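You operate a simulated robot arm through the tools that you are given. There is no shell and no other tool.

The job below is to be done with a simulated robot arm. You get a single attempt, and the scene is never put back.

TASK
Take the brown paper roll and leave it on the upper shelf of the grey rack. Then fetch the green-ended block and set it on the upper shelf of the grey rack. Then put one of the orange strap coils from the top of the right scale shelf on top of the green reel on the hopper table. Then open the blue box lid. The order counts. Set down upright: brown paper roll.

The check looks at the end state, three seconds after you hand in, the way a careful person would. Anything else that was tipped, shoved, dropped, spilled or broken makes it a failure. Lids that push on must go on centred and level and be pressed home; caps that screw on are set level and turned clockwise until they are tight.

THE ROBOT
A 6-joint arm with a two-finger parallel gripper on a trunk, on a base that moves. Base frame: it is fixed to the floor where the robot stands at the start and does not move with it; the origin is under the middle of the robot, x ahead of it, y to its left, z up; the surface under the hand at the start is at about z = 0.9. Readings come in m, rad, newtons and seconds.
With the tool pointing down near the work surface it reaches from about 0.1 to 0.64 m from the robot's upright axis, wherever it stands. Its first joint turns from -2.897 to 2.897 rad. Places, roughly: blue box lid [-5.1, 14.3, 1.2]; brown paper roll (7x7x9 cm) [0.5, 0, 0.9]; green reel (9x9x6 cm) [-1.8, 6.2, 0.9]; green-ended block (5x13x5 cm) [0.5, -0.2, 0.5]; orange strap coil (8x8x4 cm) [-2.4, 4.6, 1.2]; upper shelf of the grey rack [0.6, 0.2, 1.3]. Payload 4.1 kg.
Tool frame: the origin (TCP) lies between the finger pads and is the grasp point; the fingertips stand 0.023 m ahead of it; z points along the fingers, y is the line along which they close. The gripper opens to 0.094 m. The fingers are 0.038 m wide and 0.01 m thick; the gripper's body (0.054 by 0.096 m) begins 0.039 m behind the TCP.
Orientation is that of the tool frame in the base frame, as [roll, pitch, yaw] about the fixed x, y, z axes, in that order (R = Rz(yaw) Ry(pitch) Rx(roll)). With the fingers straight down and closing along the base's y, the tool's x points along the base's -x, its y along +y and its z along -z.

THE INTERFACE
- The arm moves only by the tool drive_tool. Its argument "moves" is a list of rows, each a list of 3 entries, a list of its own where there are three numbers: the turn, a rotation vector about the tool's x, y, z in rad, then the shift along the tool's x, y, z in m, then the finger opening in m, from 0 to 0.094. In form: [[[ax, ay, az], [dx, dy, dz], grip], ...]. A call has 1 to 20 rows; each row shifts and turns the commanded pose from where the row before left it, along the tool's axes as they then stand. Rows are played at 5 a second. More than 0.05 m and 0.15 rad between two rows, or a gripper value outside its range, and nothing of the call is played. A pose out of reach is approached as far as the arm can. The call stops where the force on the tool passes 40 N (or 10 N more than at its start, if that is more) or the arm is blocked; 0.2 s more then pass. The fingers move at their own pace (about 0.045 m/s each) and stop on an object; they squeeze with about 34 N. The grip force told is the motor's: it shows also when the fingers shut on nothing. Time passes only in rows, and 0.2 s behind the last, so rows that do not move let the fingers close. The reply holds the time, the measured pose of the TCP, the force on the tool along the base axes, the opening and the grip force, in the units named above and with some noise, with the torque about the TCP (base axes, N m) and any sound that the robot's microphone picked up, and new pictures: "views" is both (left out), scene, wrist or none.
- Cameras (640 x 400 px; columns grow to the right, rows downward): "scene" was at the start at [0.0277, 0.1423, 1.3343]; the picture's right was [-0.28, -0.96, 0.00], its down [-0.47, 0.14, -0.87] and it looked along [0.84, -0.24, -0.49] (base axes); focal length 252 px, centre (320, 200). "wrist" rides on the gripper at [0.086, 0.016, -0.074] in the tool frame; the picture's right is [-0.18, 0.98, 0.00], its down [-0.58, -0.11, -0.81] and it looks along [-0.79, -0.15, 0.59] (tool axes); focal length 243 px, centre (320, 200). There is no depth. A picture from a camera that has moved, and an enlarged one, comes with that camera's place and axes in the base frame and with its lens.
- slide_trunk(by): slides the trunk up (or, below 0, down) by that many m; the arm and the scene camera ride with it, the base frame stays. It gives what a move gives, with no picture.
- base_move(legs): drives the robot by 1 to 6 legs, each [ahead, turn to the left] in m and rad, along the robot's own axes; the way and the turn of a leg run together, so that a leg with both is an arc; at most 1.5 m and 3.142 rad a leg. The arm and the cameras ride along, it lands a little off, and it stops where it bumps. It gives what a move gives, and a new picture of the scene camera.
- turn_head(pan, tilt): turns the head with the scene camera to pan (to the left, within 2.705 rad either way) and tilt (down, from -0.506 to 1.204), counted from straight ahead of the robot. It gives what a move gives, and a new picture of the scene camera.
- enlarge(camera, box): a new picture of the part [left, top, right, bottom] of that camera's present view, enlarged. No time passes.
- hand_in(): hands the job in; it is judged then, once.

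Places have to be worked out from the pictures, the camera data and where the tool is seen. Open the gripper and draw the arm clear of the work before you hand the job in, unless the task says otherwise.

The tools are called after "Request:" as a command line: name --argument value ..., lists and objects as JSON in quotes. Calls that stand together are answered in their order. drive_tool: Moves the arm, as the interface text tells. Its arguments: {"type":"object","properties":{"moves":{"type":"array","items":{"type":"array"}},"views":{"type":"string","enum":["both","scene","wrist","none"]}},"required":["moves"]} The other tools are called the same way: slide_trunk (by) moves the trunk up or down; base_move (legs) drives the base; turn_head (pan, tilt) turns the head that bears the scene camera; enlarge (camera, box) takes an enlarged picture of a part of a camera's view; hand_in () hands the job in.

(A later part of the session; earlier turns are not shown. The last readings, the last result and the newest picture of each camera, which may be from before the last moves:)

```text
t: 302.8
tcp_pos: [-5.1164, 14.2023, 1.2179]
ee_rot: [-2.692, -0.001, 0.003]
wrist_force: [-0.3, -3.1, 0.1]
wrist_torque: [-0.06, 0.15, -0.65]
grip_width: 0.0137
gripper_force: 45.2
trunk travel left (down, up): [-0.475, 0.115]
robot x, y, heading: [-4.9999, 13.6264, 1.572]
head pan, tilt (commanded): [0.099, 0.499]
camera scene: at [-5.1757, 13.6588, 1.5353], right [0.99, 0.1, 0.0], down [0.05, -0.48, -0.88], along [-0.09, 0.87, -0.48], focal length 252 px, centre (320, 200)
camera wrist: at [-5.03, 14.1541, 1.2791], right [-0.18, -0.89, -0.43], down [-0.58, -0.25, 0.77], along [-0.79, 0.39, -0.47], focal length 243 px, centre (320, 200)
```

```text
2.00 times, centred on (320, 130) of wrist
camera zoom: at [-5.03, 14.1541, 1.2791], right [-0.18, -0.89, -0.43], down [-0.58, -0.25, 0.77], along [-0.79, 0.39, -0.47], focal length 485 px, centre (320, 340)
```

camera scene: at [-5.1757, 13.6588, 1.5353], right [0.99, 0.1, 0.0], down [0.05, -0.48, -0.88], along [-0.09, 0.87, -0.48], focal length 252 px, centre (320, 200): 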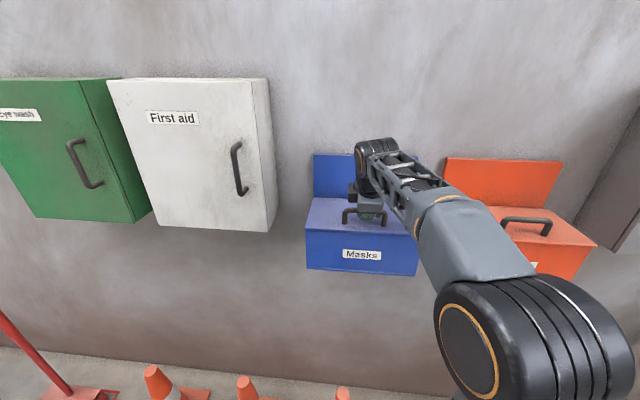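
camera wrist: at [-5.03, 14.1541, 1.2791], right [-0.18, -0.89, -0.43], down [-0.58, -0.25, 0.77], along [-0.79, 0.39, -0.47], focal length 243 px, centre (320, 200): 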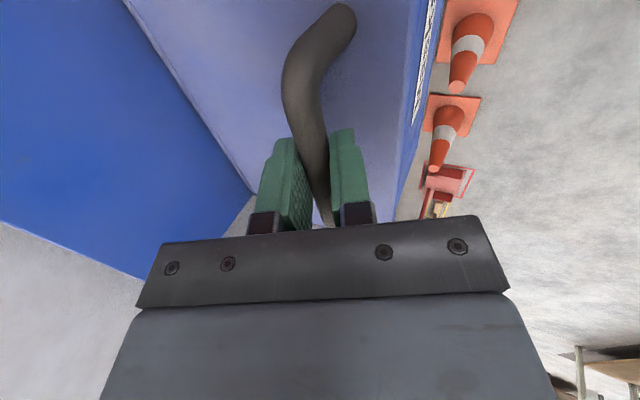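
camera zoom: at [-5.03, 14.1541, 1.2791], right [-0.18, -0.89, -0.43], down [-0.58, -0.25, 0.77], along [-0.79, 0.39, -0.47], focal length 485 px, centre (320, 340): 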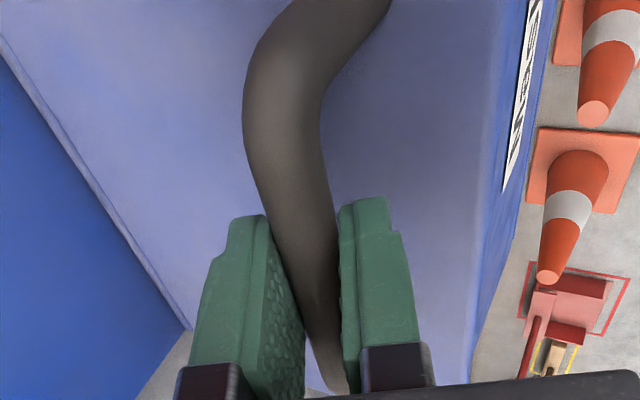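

The bar is gripped (width 0.0137). I'll start lifting along the arc about the hinge, keeping the tool's tilt and letting the round bar turn in the pads; first about 15°.

Request:
drive_tool --moves '[[[0, 0, 0], [0, -0.0091, -0.0089], 0.008], [[0, 0, 0], [0, -0.0099, -0.0082], 0.008], [[0, 0, 0], [0, -0.0105, -0.0073], 0.008], [[0, 0, 0], [0, 0, 0], 0.008]]'

Request:
enlarge --camera "scene" --box '[290, 130, 450, 280]'

```text
t: 303.8
tcp_pos: [-5.1175, 14.218, 1.2529]
ee_rot: [-2.691, -0.001, 0.003]
wrist_force: [-0.7, -3.2, -0.1]
wrist_torque: [-0.16, 0.19, -0.45]
grip_width: 0.0136
gripper_force: 45.3
trunk travel left (down, up): [-0.475, 0.115]
robot x, y, heading: [-5.0017, 13.6268, 1.574]
head pan, tilt (commanded): [0.099, 0.499]
camera scene: at [-5.1758, 13.6586, 1.5353], right [0.99, 0.1, 0.0], down [0.05, -0.48, -0.88], along [-0.09, 0.87, -0.48], focal length 252 px, centre (320, 200)
camera wrist: at [-5.03, 14.1705, 1.3141], right [-0.18, -0.89, -0.43], down [-0.58, -0.26, 0.77], along [-0.79, 0.39, -0.47], focal length 243 px, centre (320, 200)
```

scene: 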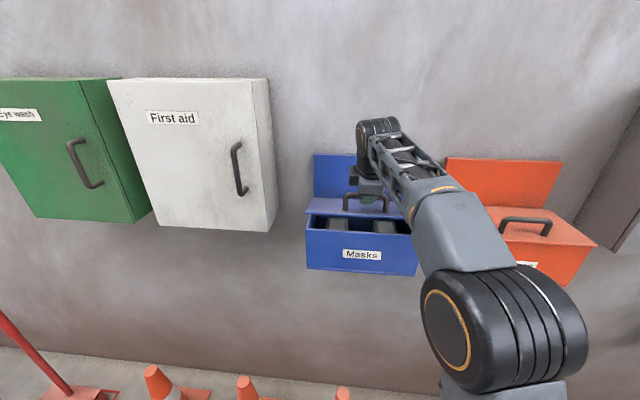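
wrist: 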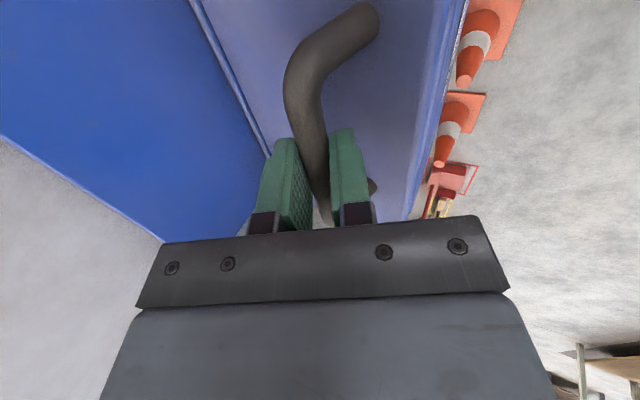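

```text
2.67 times, centred on (370, 205) of scene
camera zoom: at [-5.1758, 13.6586, 1.5353], right [0.99, 0.1, 0.0], down [0.05, -0.48, -0.88], along [-0.09, 0.87, -0.48], focal length 671 px, centre (187, 187)
```

zoom: 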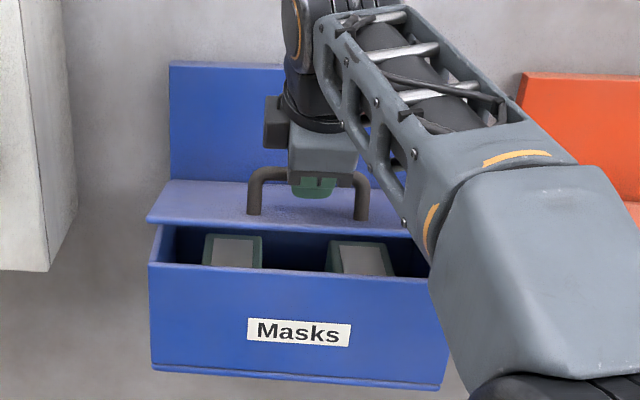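

The lid is opening with very little force. I'll continue along the arc to about 35°.

Request:
drive_tool --moves '[[[0, 0, 0], [0, -0.0111, -0.0063], 0.008], [[0, 0, 0], [0, -0.0116, -0.0053], 0.008], [[0, 0, 0], [0, -0.0121, -0.0043], 0.008], [[0, 0, 0], [0, -0.0123, -0.0033], 0.008], [[0, 0, 0], [0, 0, 0], 0.008]]'

Request:
enlarge --camera "scene" --box '[290, 130, 450, 280]'

```text
t: 305.0
tcp_pos: [-5.1177, 14.2524, 1.2897]
ee_rot: [-2.691, -0.001, 0.003]
wrist_force: [-2.1, 0.5, -1.1]
wrist_torque: [0.09, 0.0, -0.6]
grip_width: 0.0134
gripper_force: 45.2
trunk travel left (down, up): [-0.475, 0.115]
robot x, y, heading: [-5.0032, 13.6254, 1.575]
head pan, tilt (commanded): [0.099, 0.499]
camera scene: at [-5.1762, 13.6594, 1.5353], right [0.99, 0.1, 0.0], down [0.05, -0.48, -0.88], along [-0.09, 0.87, -0.48], focal length 252 px, centre (320, 200)
camera wrist: at [-5.03, 14.2049, 1.3515], right [-0.18, -0.89, -0.43], down [-0.58, -0.26, 0.77], along [-0.79, 0.39, -0.47], focal length 243 px, centre (320, 200)
```

scene: 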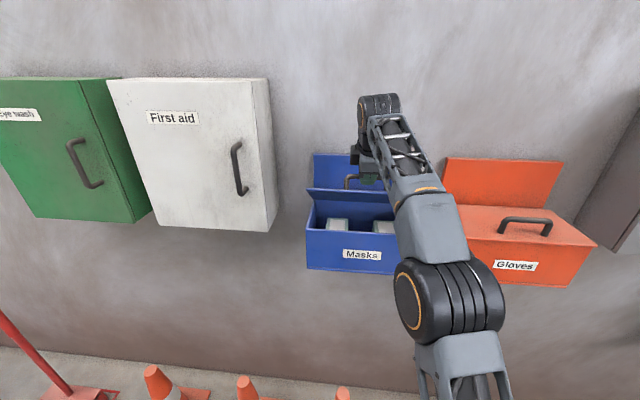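
wrist: 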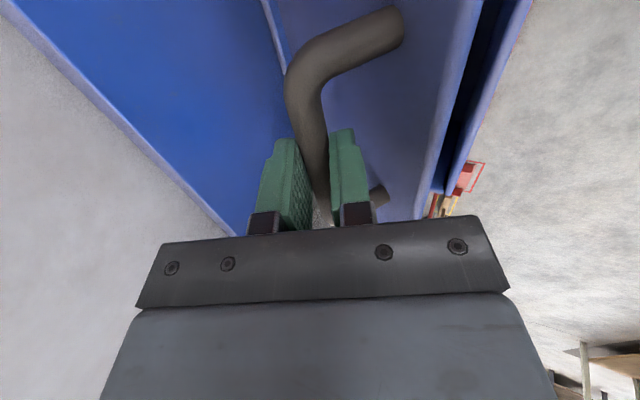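

```text
2.67 times, centred on (370, 205) of scene
camera zoom: at [-5.1762, 13.6594, 1.5353], right [0.99, 0.1, 0.0], down [0.05, -0.48, -0.88], along [-0.09, 0.87, -0.48], focal length 671 px, centre (187, 187)
```

zoom: 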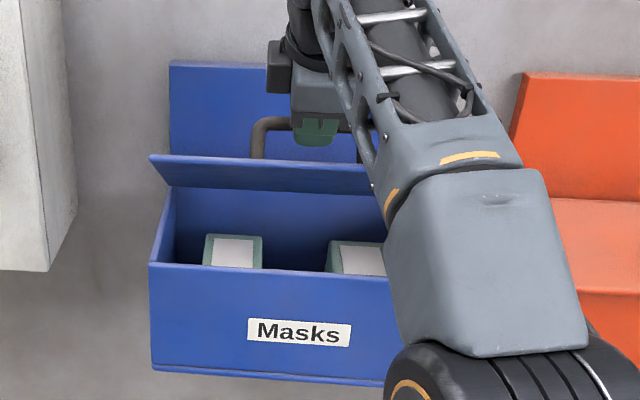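

About 35° open with forces near zero. I'll continue to about 50°.

Request:
drive_tool --moves '[[[0, 0, 0], [0, -0.0126, -0.0021], 0.008], [[0, 0, 0], [0, -0.0127, -0.0011], 0.008], [[0, 0, 0], [0, -0.0127, 0], 0.008], [[0, 0, 0], [0, 0, 0], 0.008]]'

Request:
enlarge --camera "scene" --box '[290, 110, 450, 260]'

```text
t: 306.0
tcp_pos: [-5.1173, 14.26, 1.2942]
ee_rot: [-2.689, 0.001, 0.005]
wrist_force: [-8.1, -4.3, 2.6]
wrist_torque: [-0.09, -0.01, -0.83]
grip_width: 0.0135
gripper_force: 45.1
out of reach, approached as far as the arm can: row 1, 2, 3
trunk travel left (down, up): [-0.475, 0.115]
robot x, y, heading: [-5.0031, 13.6263, 1.578]
head pan, tilt (commanded): [0.099, 0.499]
camera scene: at [-5.1773, 13.6582, 1.5352], right [0.99, 0.1, 0.0], down [0.05, -0.48, -0.88], along [-0.09, 0.87, -0.48], focal length 252 px, centre (320, 200)
camera wrist: at [-5.0299, 14.2122, 1.3564], right [-0.18, -0.89, -0.43], down [-0.58, -0.26, 0.77], along [-0.79, 0.39, -0.47], focal length 243 px, centre (320, 200)
```

scene: 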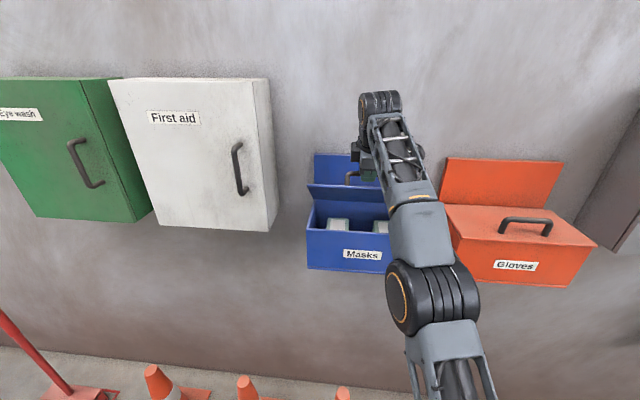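
wrist: 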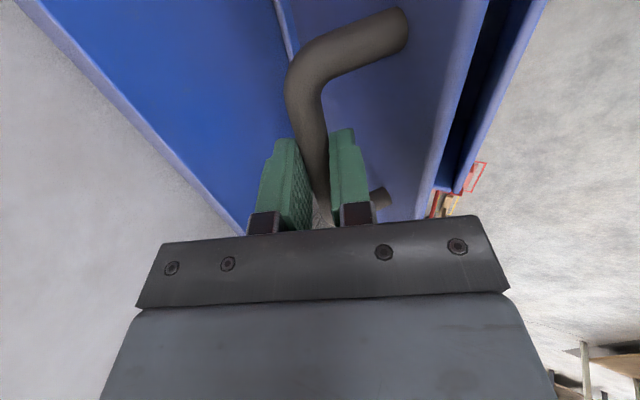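

```text
2.67 times, centred on (370, 185) of scene
camera zoom: at [-5.1773, 13.6582, 1.5352], right [0.99, 0.1, 0.0], down [0.05, -0.48, -0.88], along [-0.09, 0.87, -0.48], focal length 671 px, centre (187, 240)
```

zoom: 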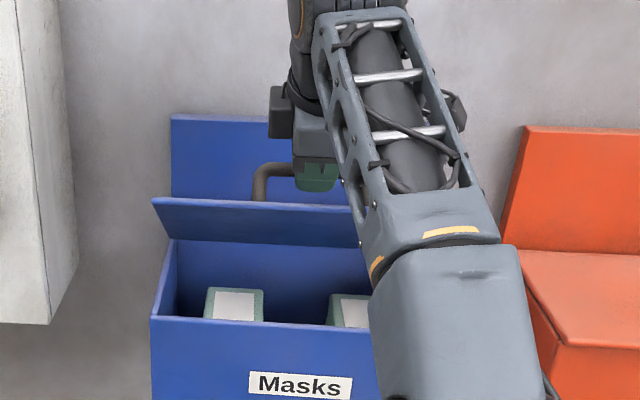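

The arm is at its reach limit with the lid near 38–40°. I'll loosen the grip slightly, keeping the bar caged, to see whether the lid holds its angle by itself.

Request:
drive_tool --moves '[[[0, 0, 0], [0, 0, 0], 0.032], [[0, 0, 0], [0, 0, 0], 0.032], [[0, 0, 0], [0, 0, 0], 0.032], [[0, 0, 0], [0, 0, 0], 0.032]]'

Request:
enlarge --camera "scene" --box '[290, 110, 450, 260]'

Request:
enlarge --camera "wrist" --box '[160, 30, 480, 230]'

```text
t: 307.0
tcp_pos: [-5.1141, 14.2605, 1.2938]
ee_rot: [-2.692, -0.001, 0.003]
wrist_force: [0.2, -0.1, 0.0]
wrist_torque: [0.0, 0.02, -0.02]
grip_width: 0.032
gripper_force: 0.9
trunk travel left (down, up): [-0.475, 0.115]
robot x, y, heading: [-5.0012, 13.6312, 1.575]
head pan, tilt (commanded): [0.099, 0.499]
camera scene: at [-5.1757, 13.6592, 1.5353], right [0.99, 0.1, 0.0], down [0.05, -0.48, -0.88], along [-0.09, 0.87, -0.48], focal length 252 px, centre (320, 200)
camera wrist: at [-5.0276, 14.2132, 1.3557], right [-0.18, -0.89, -0.43], down [-0.58, -0.25, 0.77], along [-0.79, 0.39, -0.47], focal length 243 px, centre (320, 200)
```

scene: 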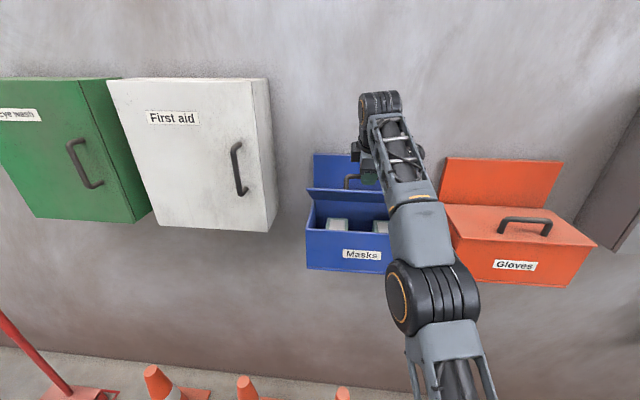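
wrist: 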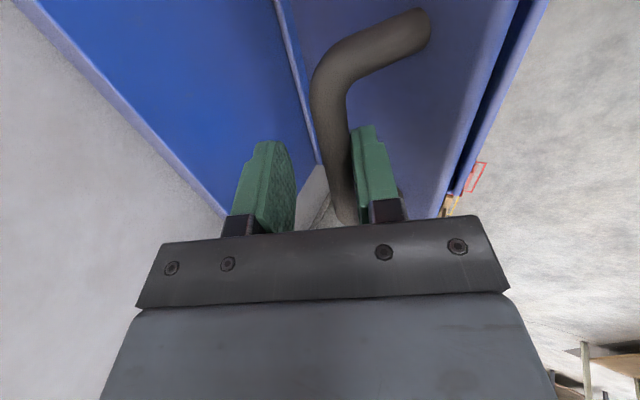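

```text
2.67 times, centred on (370, 185) of scene
camera zoom: at [-5.1757, 13.6592, 1.5353], right [0.99, 0.1, 0.0], down [0.05, -0.48, -0.88], along [-0.09, 0.87, -0.48], focal length 671 px, centre (187, 240)
```

zoom: 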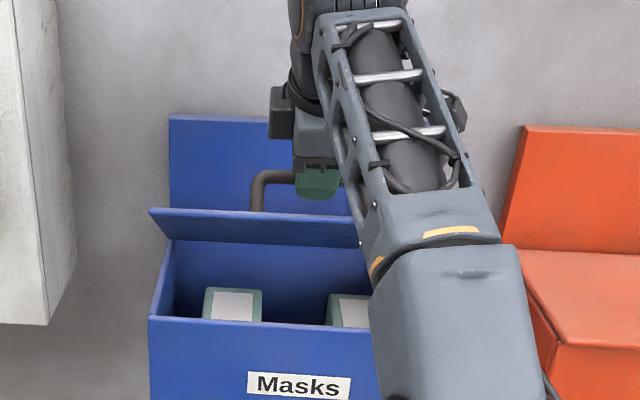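

```text
2.00 times, centred on (320, 130) of wrist
camera zoom: at [-5.0276, 14.2132, 1.3557], right [-0.18, -0.89, -0.43], down [-0.58, -0.25, 0.77], along [-0.79, 0.39, -0.47], focal length 485 px, centre (320, 340)
```

zoom: 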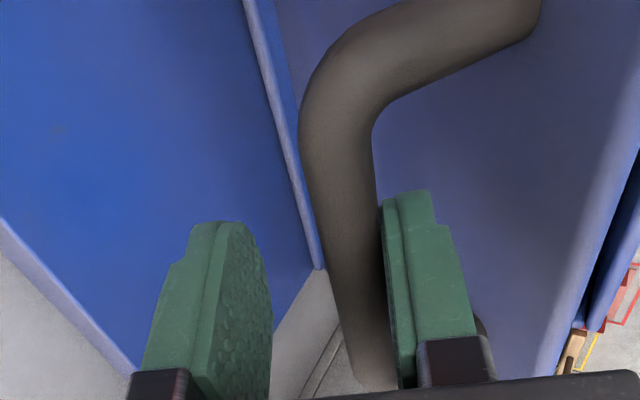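

The bar settled onto the front finger, so the lid sinks by gravity at this angle and needs opening further than the arm reaches from here. I'll lower it back gently along the same arc, then reposition.

Request:
drive_tool --moves '[[[0, 0, 0], [0, 0.0075, 0.0013], 0.032], [[0, 0, 0], [0, 0.0123, 0.0033], 0.032], [[0, 0, 0], [0, 0.0121, 0.0043], 0.032], [[0, 0, 0], [0, 0.0116, 0.0053], 0.032], [[0, 0, 0], [0, 0.0111, 0.0063], 0.032], [[0, 0, 0], [0, 0.0105, 0.0073], 0.032], [[0, 0, 0], [0, 0.0099, 0.0082], 0.032], [[0, 0, 0], [0, 0.0091, 0.0089], 0.032], [[0, 0, 0], [0, 0, 0], 0.05], [[0, 0, 0], [0, 0, 0], 0.05]]'

Request:
enlarge --camera "scene" --box '[290, 130, 450, 280]'

```text
t: 309.2
tcp_pos: [-5.1159, 14.2049, 1.2171]
ee_rot: [-2.691, -0.001, 0.003]
wrist_force: [0.1, -0.3, -0.1]
wrist_torque: [-0.01, -0.06, -0.01]
grip_width: 0.0498
gripper_force: 0.0
trunk travel left (down, up): [-0.475, 0.115]
robot x, y, heading: [-4.9988, 13.627, 1.577]
head pan, tilt (commanded): [0.099, 0.499]
camera scene: at [-5.1757, 13.6593, 1.5353], right [0.99, 0.1, 0.0], down [0.05, -0.48, -0.88], along [-0.09, 0.87, -0.48], focal length 252 px, centre (320, 200)
camera wrist: at [-5.0288, 14.1573, 1.2788], right [-0.18, -0.89, -0.43], down [-0.58, -0.25, 0.77], along [-0.79, 0.39, -0.47], focal length 243 px, centre (320, 200)
```

scene: 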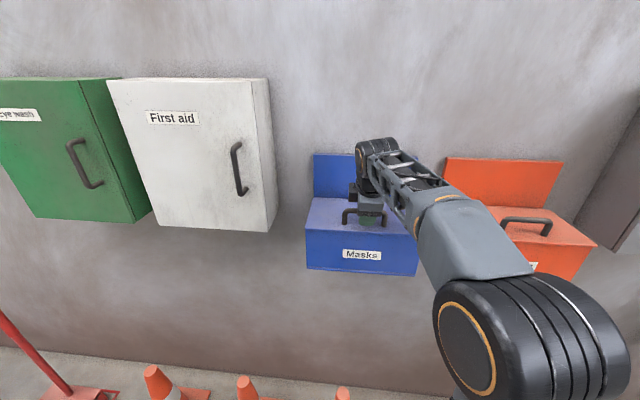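
wrist: 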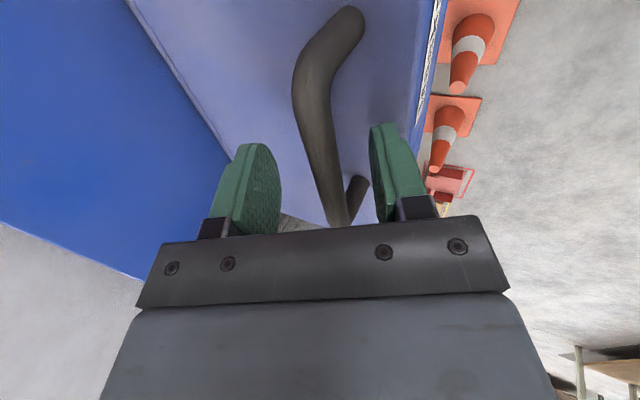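

```text
2.67 times, centred on (370, 205) of scene
camera zoom: at [-5.1757, 13.6593, 1.5353], right [0.99, 0.1, 0.0], down [0.05, -0.48, -0.88], along [-0.09, 0.87, -0.48], focal length 671 px, centre (187, 187)
```

zoom: 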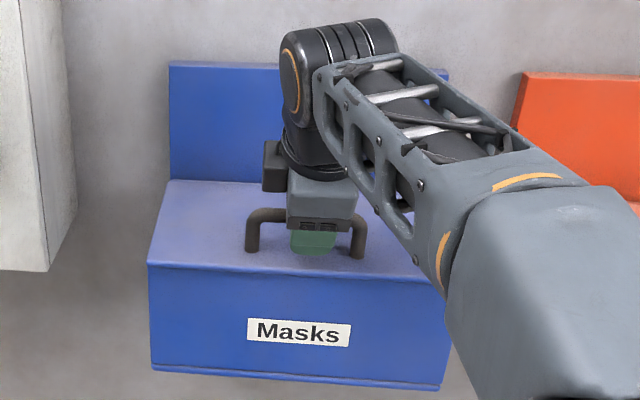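

The lid is closed again. I'll withdraw along the tool axis and look at the front lip of the lid, since pushing up from beneath it would give the most room.

Request:
drive_tool --moves '[[[0, 0, 0], [0, 0, -0.03], 0.05], [[0, 0, 0], [0, 0, -0.04], 0.05], [[0, 0, 0], [0, 0, -0.04], 0.05], [[0, 0, 0], [0.04, 0.02, -0.015], 0.05], [[0, 0, 0], [0.045, 0.015, 0], 0.05], [[0, 0, 0], [0.045, 0.015, 0], 0.05], [[0, 0, 0], [0.045, 0.015, 0], 0.05], [[0, 0, 0], [0.03, 0.03, 0], 0.05], [[0, 0, 0], [0, 0, 0], 0.05]]' --views "none"

Request:
slide_trunk --by -0.25

Request:
turn_head --pan 0.0 --tilt 0.1

Request:
enlarge --camera "scene" --box '[280, 160, 460, 290]'

```text
t: 311.2
tcp_pos: [-4.9088, 14.0639, 1.2883]
ee_rot: [-2.69, 0.0, 0.005]
wrist_force: [-0.5, -0.6, 0.5]
wrist_torque: [0.01, -0.01, 0.02]
grip_width: 0.0499
gripper_force: 0.0
trunk travel left (down, up): [-0.475, 0.115]
robot x, y, heading: [-4.9981, 13.6288, 1.577]
head pan, tilt (commanded): [0.099, 0.499]
```

```text
t: 313.8
tcp_pos: [-4.9086, 14.0649, 1.038]
ee_rot: [-2.691, -0.001, 0.004]
wrist_force: [0.0, -0.8, 0.1]
wrist_torque: [0.0, 0.02, 0.03]
grip_width: 0.0499
gripper_force: 0.0
trunk travel left (down, up): [-0.225, 0.365]
robot x, y, heading: [-5.0009, 13.6294, 1.576]
head pan, tilt (commanded): [0.099, 0.499]
```

```text
t: 314.6
tcp_pos: [-4.9097, 14.0645, 1.0383]
ee_rot: [-2.69, 0.001, 0.004]
wrist_force: [0.1, 0.0, -0.5]
wrist_torque: [0.03, 0.01, 0.03]
grip_width: 0.0502
gripper_force: 0.1
trunk travel left (down, up): [-0.225, 0.365]
robot x, y, heading: [-5.0017, 13.6251, 1.579]
head pan, tilt (commanded): [0.0, 0.099]
camera scene: at [-5.1667, 13.6608, 1.3223], right [1.0, 0.0, 0.0], down [0.0, -0.1, -0.99], along [0.0, 0.99, -0.1], focal length 252 px, centre (320, 200)
```

scene: 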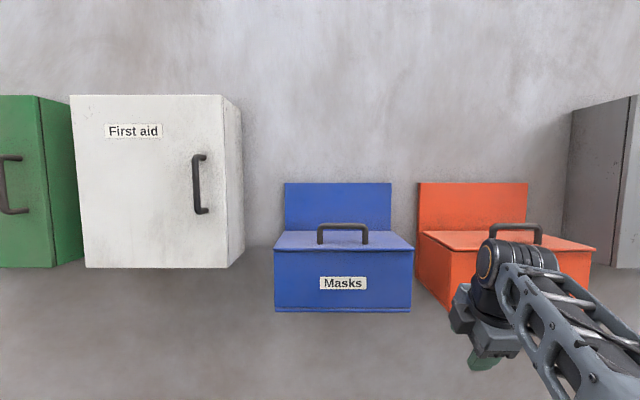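

```text
3.08 times, centred on (370, 225) of scene
camera zoom: at [-5.1667, 13.6608, 1.3223], right [1.0, 0.0, 0.0], down [0.0, -0.1, -0.99], along [0.0, 0.99, -0.1], focal length 774 px, centre (166, 123)
```

zoom: 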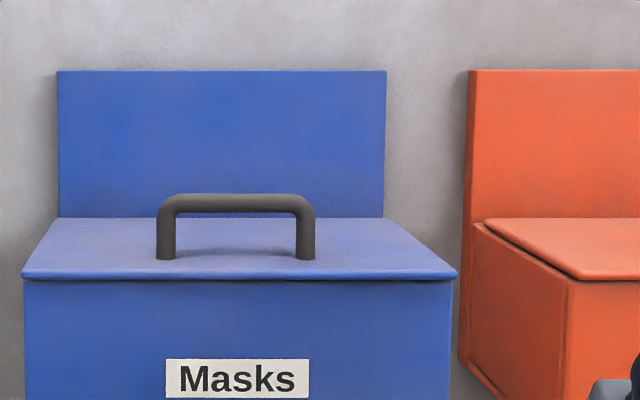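

The lid overhangs the front face by only a few millimetres. I'll try a near-horizontal tool with the fingers opening vertically, to catch that lip. First I'll move in front of the blue box, below the lid, and tilt forward in stages.

Request:
drive_tool --moves '[[[0, 0, 0], [-0.042, 0.007, -0.006], 0.03], [[0, 0, 0], [-0.042, 0.007, -0.006], 0.03], [[0, 0, 0], [-0.042, 0.007, -0.006], 0.03], [[0, 0, 0], [-0.042, 0.007, -0.006], 0.03], [[0, 0, 0], [-0.04, 0.004, -0.002], 0.03], [[0.15, 0, 0], [0, 0, 0], 0.03], [[0.15, 0, 0], [0, 0, 0], 0.03], [[0.15, 0, 0], [0, 0, 0], 0.03], [[0, 0, 0], [0, 0, 0], 0.03]]'

```text
t: 316.6
tcp_pos: [-5.1168, 14.0238, 1.0484]
ee_rot: [-2.241, 0.0, 0.004]
wrist_force: [-0.5, -0.2, -0.2]
wrist_torque: [-0.04, -0.04, -0.01]
grip_width: 0.0297
gripper_force: 0.0
trunk travel left (down, up): [-0.225, 0.365]
robot x, y, heading: [-5.0039, 13.6268, 1.576]
head pan, tilt (commanded): [0.0, 0.099]
camera scene: at [-5.1666, 13.6607, 1.3224], right [1.0, 0.0, 0.0], down [0.0, -0.1, -1.0], along [0.0, 1.0, -0.1], focal length 252 px, centre (320, 200)
camera wrist: at [-5.0293, 13.9549, 1.0831], right [-0.18, -0.61, -0.77], down [-0.58, -0.57, 0.59], along [-0.79, 0.55, -0.25], focal length 243 px, centre (320, 200)
```

scene: 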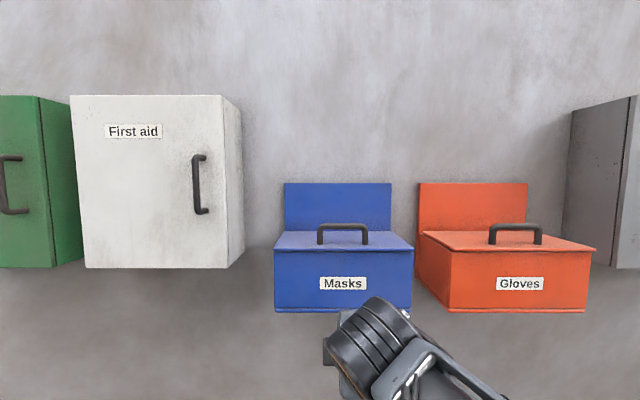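
wrist: 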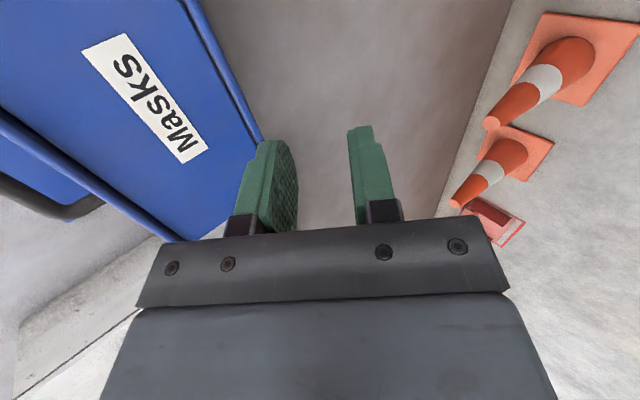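

φ=0.9 rad is fine. I'll tilt further toward horizontal.

Request:
drive_tool --moves '[[[0.15, 0, 0], [0, 0, 0], 0.03], [[0.15, 0, 0], [0, 0, 0], 0.03], [[0.15, 0, 0], [0, 0, 0], 0.03], [[0, 0, 0], [0, 0, 0], 0.03]]'

```text
t: 317.6
tcp_pos: [-5.1198, 14.0273, 1.041]
ee_rot: [-1.804, -0.008, 0.005]
wrist_force: [0.1, 0.7, -0.5]
wrist_torque: [0.02, 0.0, -0.01]
grip_width: 0.0302
gripper_force: 0.1
trunk travel left (down, up): [-0.225, 0.365]
robot x, y, heading: [-4.9993, 13.6291, 1.576]
head pan, tilt (commanded): [0.0, 0.099]
camera scene: at [-5.1667, 13.6607, 1.3222], right [1.0, 0.0, 0.0], down [0.0, -0.1, -1.0], along [0.0, 1.0, -0.1], focal length 252 px, centre (320, 200)
camera wrist: at [-5.0313, 13.9507, 1.0464], right [-0.18, -0.23, -0.96], down [-0.58, -0.76, 0.29], along [-0.8, 0.61, 0.0], focal length 243 px, centre (320, 200)
```

scene: 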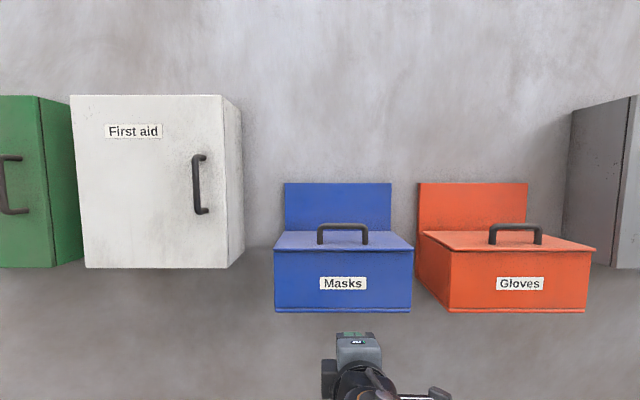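
wrist: 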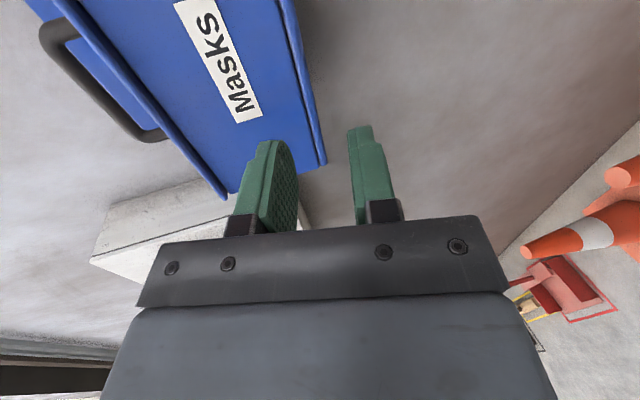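

The near-horizontal orientation is reachable this way. I'll tilt the last bit, close the fingers, and bring the tip up in front of the box just below the lip.

Request:
drive_tool --moves '[[[0.15, 0, 0], [0, 0, 0], 0.0], [[0, 0, 0], [0, -0.03, 0.01], 0.0], [[0, 0, 0], [0, -0.03, 0.02], 0.0], [[0, 0, 0], [0, -0.02, 0.02], 0.0], [[0, 0, 0], [0, 0, 0], 0.0]]'

Request:
enlarge --camera "wrist" --box '[120, 0, 480, 250]'

Request:
enlarge --camera "scene" --box '[260, 170, 440, 340]'

```text
t: 318.8
tcp_pos: [-5.1163, 14.0809, 1.1227]
ee_rot: [-1.642, 0.0, 0.003]
wrist_force: [0.6, 0.3, 0.7]
wrist_torque: [0.01, 0.0, 0.02]
grip_width: 0.0
gripper_force: 33.7
trunk travel left (down, up): [-0.225, 0.365]
robot x, y, heading: [-4.9978, 13.6284, 1.577]
head pan, tilt (commanded): [0.0, 0.099]
camera scene: at [-5.1667, 13.6608, 1.3224], right [1.0, 0.0, 0.0], down [0.0, -0.1, -1.0], along [0.0, 0.99, -0.1], focal length 252 px, centre (320, 200)
camera wrist: at [-5.0288, 14.0051, 1.1146], right [-0.18, -0.07, -0.98], down [-0.58, -0.8, 0.17], along [-0.79, 0.6, 0.11], focal length 243 px, centre (320, 200)
```

scene: 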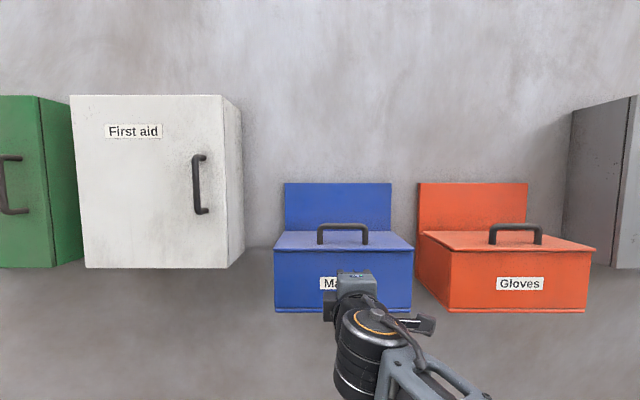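
wrist: 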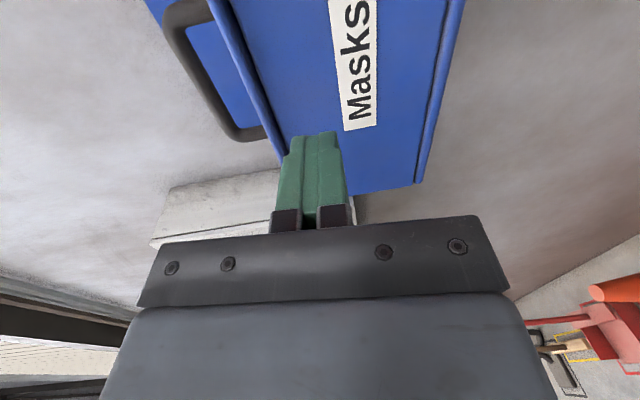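

```text
1.60 times, centred on (300, 125) of wrist
camera zoom: at [-5.0288, 14.0051, 1.1146], right [-0.18, -0.07, -0.98], down [-0.58, -0.8, 0.17], along [-0.79, 0.6, 0.11], focal length 388 px, centre (352, 320)
```

zoom: 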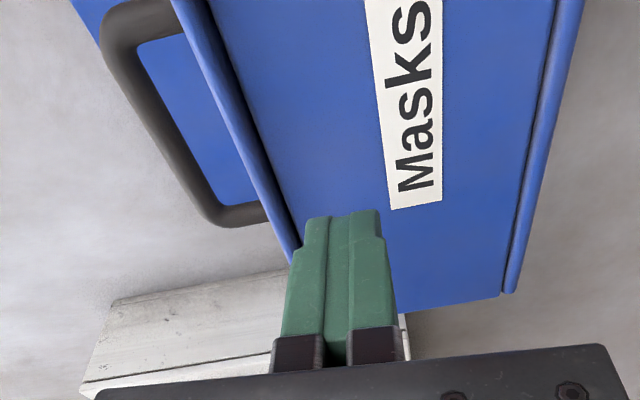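

```text
2.35 times, centred on (350, 255) of scene
camera zoom: at [-5.1667, 13.6608, 1.3224], right [1.0, 0.0, 0.0], down [0.0, -0.1, -1.0], along [0.0, 0.99, -0.1], focal length 592 px, centre (249, 71)
```

zoom: 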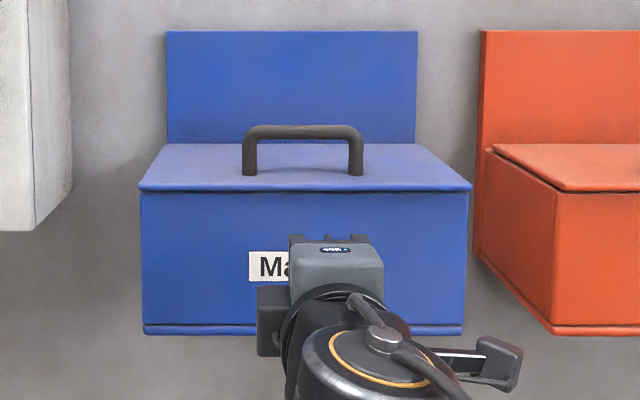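

The wrist camera reads the lid's underside at z≈1.160; my top finger face is at about 1.131, with the tip at y≈14.10. I'll raise 2.2 cm and go forward 6 cm, then close in gently.

Request:
drive_tool --moves '[[[0, 0, 0], [0, -0.022, 0], 0.0], [[0, 0, 0], [0, -0.001, 0.03], 0.0], [[0, 0, 0], [0, -0.001, 0.03], 0.0], [[0, 0, 0], [0, 0, 0], 0.0]]'

Request:
enlarge --camera "wrist" --box '[200, 40, 440, 240]'

```text
t: 319.8
tcp_pos: [-5.1175, 14.1441, 1.1427]
ee_rot: [-1.642, -0.001, 0.004]
wrist_force: [-1.0, 0.6, -0.5]
wrist_torque: [0.0, -0.02, 0.0]
grip_width: 0.0
gripper_force: 33.8
trunk travel left (down, up): [-0.225, 0.365]
robot x, y, heading: [-5.0023, 13.6294, 1.574]
head pan, tilt (commanded): [0.0, 0.099]
camera scene: at [-5.1667, 13.6609, 1.3224], right [1.0, 0.0, 0.0], down [0.0, -0.1, -0.99], along [0.0, 0.99, -0.1], focal length 252 px, centre (320, 200)
camera wrist: at [-5.0299, 14.0667, 1.1343], right [-0.18, -0.07, -0.98], down [-0.58, -0.8, 0.17], along [-0.8, 0.6, 0.11], focal length 243 px, centre (320, 200)
```

scene: 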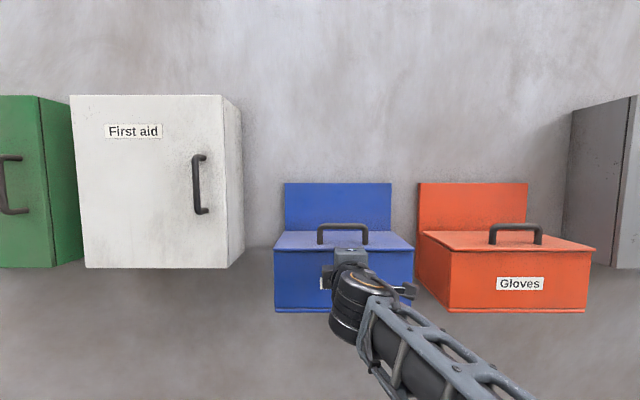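
wrist: 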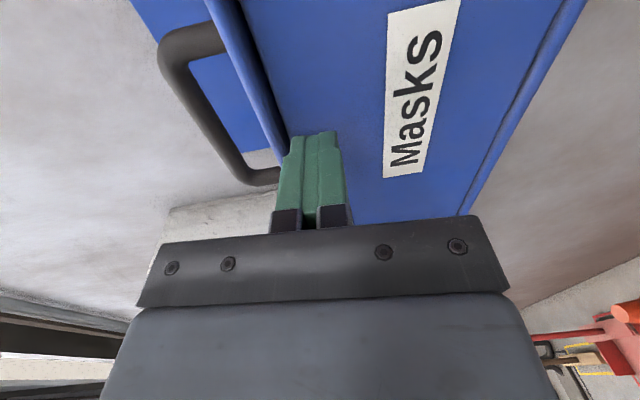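

```text
2.00 times, centred on (320, 140) of wrist
camera zoom: at [-5.0299, 14.0667, 1.1343], right [-0.18, -0.07, -0.98], down [-0.58, -0.8, 0.17], along [-0.8, 0.6, 0.11], focal length 485 px, centre (320, 320)
```

zoom: 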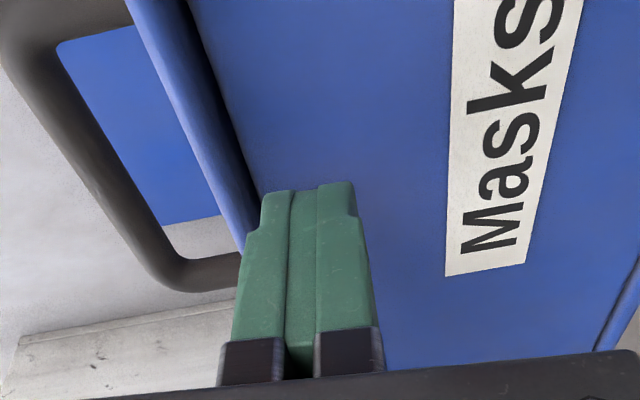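

The fingertip is just under the lip with a few millimetres to spare. I'll inch forward until it touches the front face.

Request:
drive_tool --moves '[[[0, 0, 0], [0, -0.0003, 0.005], 0.0], [[0, 0, 0], [0, 0, 0], 0.0]]' --views "none"

Request:
drive_tool --moves '[[[0, 0, 0], [0, -0.0003, 0.004], 0.0], [[0, 0, 0], [0, 0, 0], 0.0]]' --views "none"

Request:
drive_tool --moves '[[[0, 0, 0], [0, -0.0002, 0.003], 0.0], [[0, 0, 0], [0, 0, 0], 0.0]]' --views "wrist"

```text
t: 320.4
tcp_pos: [-5.117, 14.1475, 1.143]
ee_rot: [-1.644, 0.0, 0.003]
wrist_force: [-1.2, -0.3, 0.4]
wrist_torque: [0.0, -0.05, 0.01]
grip_width: 0.0002
gripper_force: 34.0
trunk travel left (down, up): [-0.225, 0.365]
robot x, y, heading: [-5.0056, 13.6264, 1.573]
head pan, tilt (commanded): [0.0, 0.099]
```

```text
t: 321.0
tcp_pos: [-5.117, 14.1511, 1.1435]
ee_rot: [-1.643, 0.001, 0.004]
wrist_force: [-0.9, 0.7, 0.0]
wrist_torque: [0.0, 0.0, 0.01]
grip_width: 0.0002
gripper_force: 34.7
trunk travel left (down, up): [-0.225, 0.365]
robot x, y, heading: [-5.0035, 13.6284, 1.571]
head pan, tilt (commanded): [0.0, 0.099]
```

```text
t: 321.6
tcp_pos: [-5.1164, 14.1534, 1.1439]
ee_rot: [-1.642, 0.0, 0.002]
wrist_force: [0.5, -0.2, 0.9]
wrist_torque: [0.01, -0.02, 0.02]
grip_width: 0.0
gripper_force: 34.5
trunk travel left (down, up): [-0.225, 0.365]
robot x, y, heading: [-4.9992, 13.63, 1.569]
head pan, tilt (commanded): [0.0, 0.099]
camera wrist: at [-5.0295, 14.0776, 1.1346], right [-0.18, -0.07, -0.98], down [-0.58, -0.8, 0.17], along [-0.79, 0.6, 0.11], focal length 243 px, centre (320, 200)
```

wrist: 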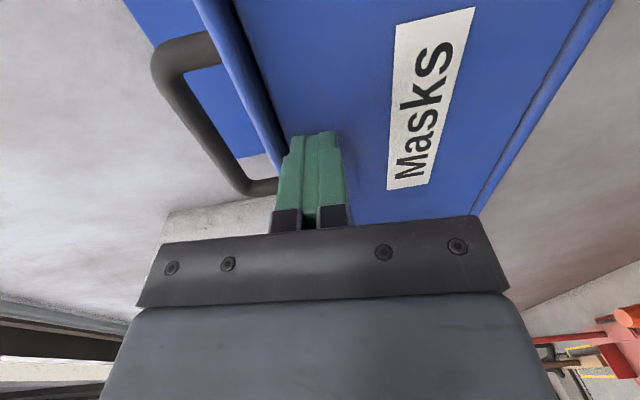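

No contact yet with the tip at y≈14.176. I'll continue.

Request:
drive_tool --moves '[[[0, 0, 0], [0, -0.0002, 0.003], 0.0], [[0, 0, 0], [0, 0, 0], 0.0]]' --views "none"

Request:
drive_tool --moves '[[[0, 0, 0], [0, -0.0002, 0.003], 0.0], [[0, 0, 0], [0, 0, 0], 0.0]]' --views "none"

Request:
drive_tool --moves '[[[0, 0, 0], [0, -0.0002, 0.003], 0.0], [[0, 0, 0], [0, 0, 0], 0.0]]' --views "none"

Request:
enlarge --camera "wrist" --box '[220, 60, 400, 220]'

```text
t: 322.2
tcp_pos: [-5.1178, 14.1567, 1.1436]
ee_rot: [-1.643, 0.0, 0.004]
wrist_force: [0.5, 0.1, -0.3]
wrist_torque: [-0.01, 0.0, 0.04]
grip_width: 0.0
gripper_force: 34.2
trunk travel left (down, up): [-0.225, 0.365]
robot x, y, heading: [-4.9994, 13.6239, 1.575]
head pan, tilt (commanded): [0.0, 0.099]
```

```text
t: 322.8
tcp_pos: [-5.1165, 14.1593, 1.1434]
ee_rot: [-1.643, -0.002, 0.003]
wrist_force: [-0.1, -6.4, -3.5]
wrist_torque: [0.03, 0.09, -0.12]
grip_width: 0.0003
gripper_force: 34.0
trunk travel left (down, up): [-0.225, 0.365]
robot x, y, heading: [-4.9982, 13.6301, 1.572]
head pan, tilt (commanded): [0.0, 0.099]
```

```text
t: 323.5
tcp_pos: [-5.1173, 14.1587, 1.1442]
ee_rot: [-1.642, 0.0, 0.004]
wrist_force: [2.9, -22.8, -6.9]
wrist_torque: [-0.01, 0.01, -0.23]
grip_width: 0.0
gripper_force: 33.9
trunk travel left (down, up): [-0.225, 0.365]
robot x, y, heading: [-5.0001, 13.6276, 1.577]
head pan, tilt (commanded): [0.0, 0.099]
stopped in row 2: the force on the tool passed its limit at 41 N (the readings are from after the stop); the commanded pose is now the measured one
```

```text
2.50 times, centred on (310, 140) of wrist
camera zoom: at [-5.03, 14.0828, 1.1351], right [-0.18, -0.07, -0.98], down [-0.58, -0.8, 0.17], along [-0.79, 0.6, 0.11], focal length 606 px, centre (345, 350)
```

zoom: 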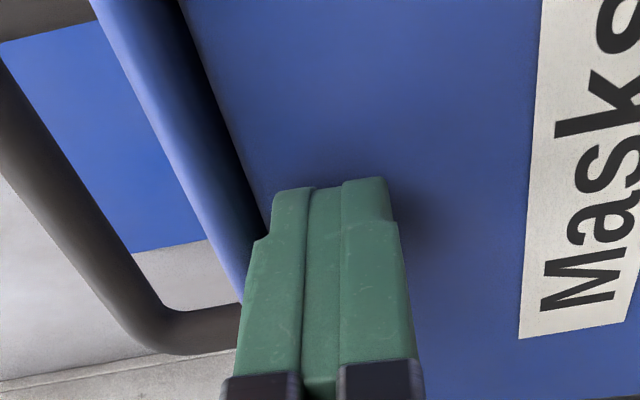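

The tip touches the front face at y≈14.182, so the lip overhangs it by roughly 7 mm. I'll ease back 1.5 mm and lift to catch the lip.

Request:
drive_tool --moves '[[[0, 0, 0], [0, 0, -0.002], 0.0], [[0, 0, 0], [0, -0.004, 0], 0.0], [[0, 0, 0], [0, -0.004, 0], 0.0], [[0, 0, 0], [0, 0, 0], 0.0]]' --views "none"

Request:
drive_tool --moves '[[[0, 0, 0], [0, -0.004, 0], 0.0], [[0, 0, 0], [0, -0.004, 0], 0.0], [[0, 0, 0], [0, -0.004, 0], 0.0], [[0, 0, 0], [0, 0, 0], 0.0]]'

Request:
enlarge --camera "scene" --box '[260, 170, 440, 340]'

Request:
enlarge --camera "wrist" --box '[200, 40, 440, 240]'

```text
t: 324.2
tcp_pos: [-5.1171, 14.1588, 1.1441]
ee_rot: [-1.652, -0.001, 0.002]
wrist_force: [2.9, -20.1, -6.9]
wrist_torque: [-0.04, 0.04, -0.1]
grip_width: 0.0002
gripper_force: 33.9
trunk travel left (down, up): [-0.225, 0.365]
robot x, y, heading: [-5.0007, 13.6279, 1.578]
head pan, tilt (commanded): [0.0, 0.099]
stopped in row 3: the force on the tool passed its limit at 44 N (the readings are from after the stop); the commanded pose is now the measured one
```

```text
t: 324.6
tcp_pos: [-5.1164, 14.1591, 1.145]
ee_rot: [-1.659, 0.0, -0.001]
wrist_force: [1.7, -21.0, -6.4]
wrist_torque: [0.01, -0.03, -0.07]
grip_width: 0.0
gripper_force: 33.9
trunk travel left (down, up): [-0.225, 0.365]
robot x, y, heading: [-4.9977, 13.6257, 1.569]
head pan, tilt (commanded): [0.0, 0.099]
stopped in row 2: the force on the tool passed its limit at 46 N (the readings are from after the stop); the commanded pose is now the measured one
camera scene: at [-5.1664, 13.6564, 1.3226], right [1.0, 0.01, 0.0], down [0.0, -0.1, -1.0], along [-0.01, 1.0, -0.1], focal length 252 px, centre (320, 200)
camera wrist: at [-5.0305, 14.0822, 1.1371], right [-0.18, -0.09, -0.98], down [-0.58, -0.79, 0.18], along [-0.79, 0.6, 0.1], focal length 243 px, centre (320, 200)
```

scene: 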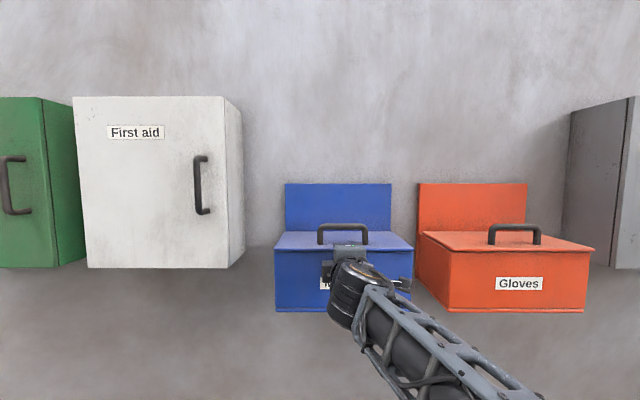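
wrist: 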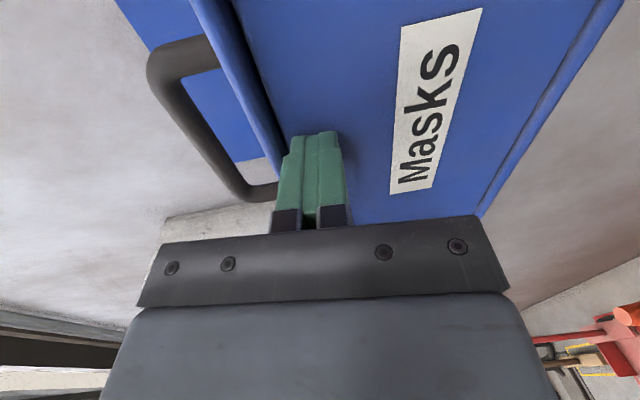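

```text
2.35 times, centred on (350, 255) of scene
camera zoom: at [-5.1664, 13.6564, 1.3226], right [1.0, 0.01, 0.0], down [0.0, -0.1, -1.0], along [-0.01, 1.0, -0.1], focal length 592 px, centre (249, 71)
```

zoom: 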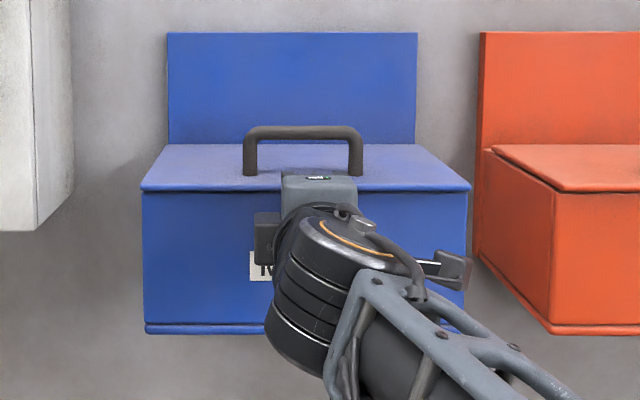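

```text
2.00 times, centred on (320, 140) of wrist
camera zoom: at [-5.0305, 14.0822, 1.1371], right [-0.18, -0.09, -0.98], down [-0.58, -0.79, 0.18], along [-0.79, 0.6, 0.1], focal length 485 px, centre (320, 320)
```

zoom: 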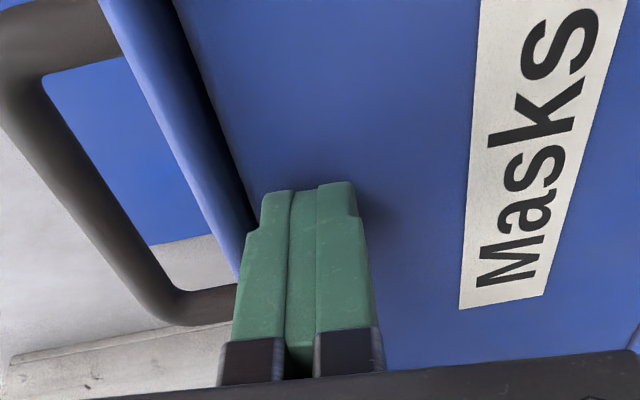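

Pressed against the front face, the tip jams instead of rising. I'll back off until the force clears, then lift.

Request:
drive_tool --moves '[[[0, 0, 0], [0, 0, -0.003], 0.0], [[0, 0, 0], [0, 0, 0], 0.0]]' --views "none"

Request:
drive_tool --moves '[[[0, 0, 0], [0, 0, -0.002], 0.0], [[0, 0, 0], [0, 0, 0], 0.0]]' --views "none"

```text
t: 325.2
tcp_pos: [-5.1182, 14.1579, 1.144]
ee_rot: [-1.659, -0.002, 0.0]
wrist_force: [0.8, -1.2, 1.1]
wrist_torque: [0.04, -0.01, -0.02]
grip_width: 0.0
gripper_force: 34.0
trunk travel left (down, up): [-0.225, 0.365]
robot x, y, heading: [-4.9981, 13.6295, 1.573]
head pan, tilt (commanded): [0.0, 0.099]
```

```text
t: 325.8
tcp_pos: [-5.1197, 14.1552, 1.1451]
ee_rot: [-1.66, -0.001, 0.001]
wrist_force: [-0.2, -0.4, 0.1]
wrist_torque: [0.03, 0.02, 0.01]
grip_width: 0.0
gripper_force: 33.5
trunk travel left (down, up): [-0.225, 0.365]
robot x, y, heading: [-5.0039, 13.6301, 1.578]
head pan, tilt (commanded): [0.0, 0.099]
```

Force is clear with the tip about 4 mm under the lip. I'll lift in small pure-vertical steps.

Request:
drive_tool --moves '[[[0, 0, 0], [0, -0.004, -0.0004], 0.0], [[0, 0, 0], [0, 0, 0], 0.0]]' --views "none"

Request:
drive_tool --moves '[[[0, 0, 0], [0, -0.004, -0.0004], 0.0], [[0, 0, 0], [0, 0, 0], 0.0]]' --views "none"

Request:
drive_tool --moves '[[[0, 0, 0], [0, -0.004, -0.0004], 0.0], [[0, 0, 0], [0, 0, 0], 0.0]]' --views "wrist"

Request:
enlarge --camera "scene" --box '[260, 170, 440, 340]'

```text
t: 326.4
tcp_pos: [-5.1188, 14.1564, 1.1474]
ee_rot: [-1.661, -0.002, 0.0]
wrist_force: [-0.4, 1.1, 0.5]
wrist_torque: [0.0, -0.04, 0.02]
grip_width: 0.0
gripper_force: 34.1
trunk travel left (down, up): [-0.225, 0.365]
robot x, y, heading: [-4.9991, 13.6277, 1.574]
head pan, tilt (commanded): [0.0, 0.099]
```

```text
t: 327.0
tcp_pos: [-5.1176, 14.1562, 1.1514]
ee_rot: [-1.662, -0.002, 0.0]
wrist_force: [-0.4, -0.4, -0.4]
wrist_torque: [-0.02, 0.04, 0.01]
grip_width: 0.0002
gripper_force: 34.7
trunk travel left (down, up): [-0.225, 0.365]
robot x, y, heading: [-5.0027, 13.6295, 1.578]
head pan, tilt (commanded): [0.0, 0.099]
```

```text
t: 327.6
tcp_pos: [-5.1182, 14.1559, 1.1551]
ee_rot: [-1.663, -0.003, 0.0]
wrist_force: [0.8, -0.8, -0.9]
wrist_torque: [-0.01, 0.0, 0.0]
grip_width: 0.0
gripper_force: 33.5
trunk travel left (down, up): [-0.225, 0.365]
robot x, y, heading: [-4.9998, 13.6298, 1.581]
head pan, tilt (commanded): [0.0, 0.099]
camera wrist: at [-5.0308, 14.0796, 1.1481], right [-0.18, -0.09, -0.98], down [-0.58, -0.79, 0.18], along [-0.79, 0.6, 0.09], focal length 243 px, centre (320, 200)
```

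wrist: 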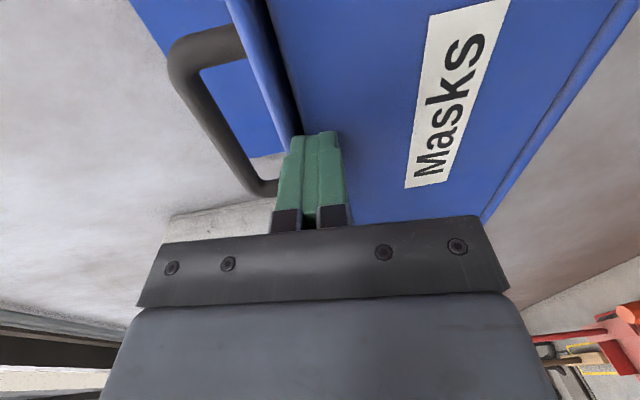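

```text
2.35 times, centred on (350, 255) of scene
camera zoom: at [-5.1666, 13.6593, 1.3224], right [1.0, 0.0, 0.0], down [0.0, -0.1, -1.0], along [0.0, 1.0, -0.1], focal length 592 px, centre (249, 71)
```

zoom: 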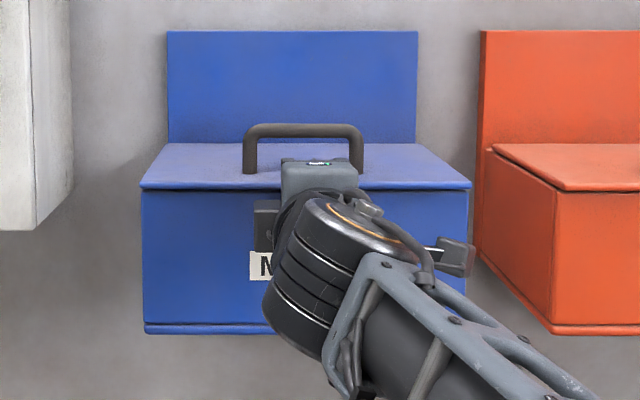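

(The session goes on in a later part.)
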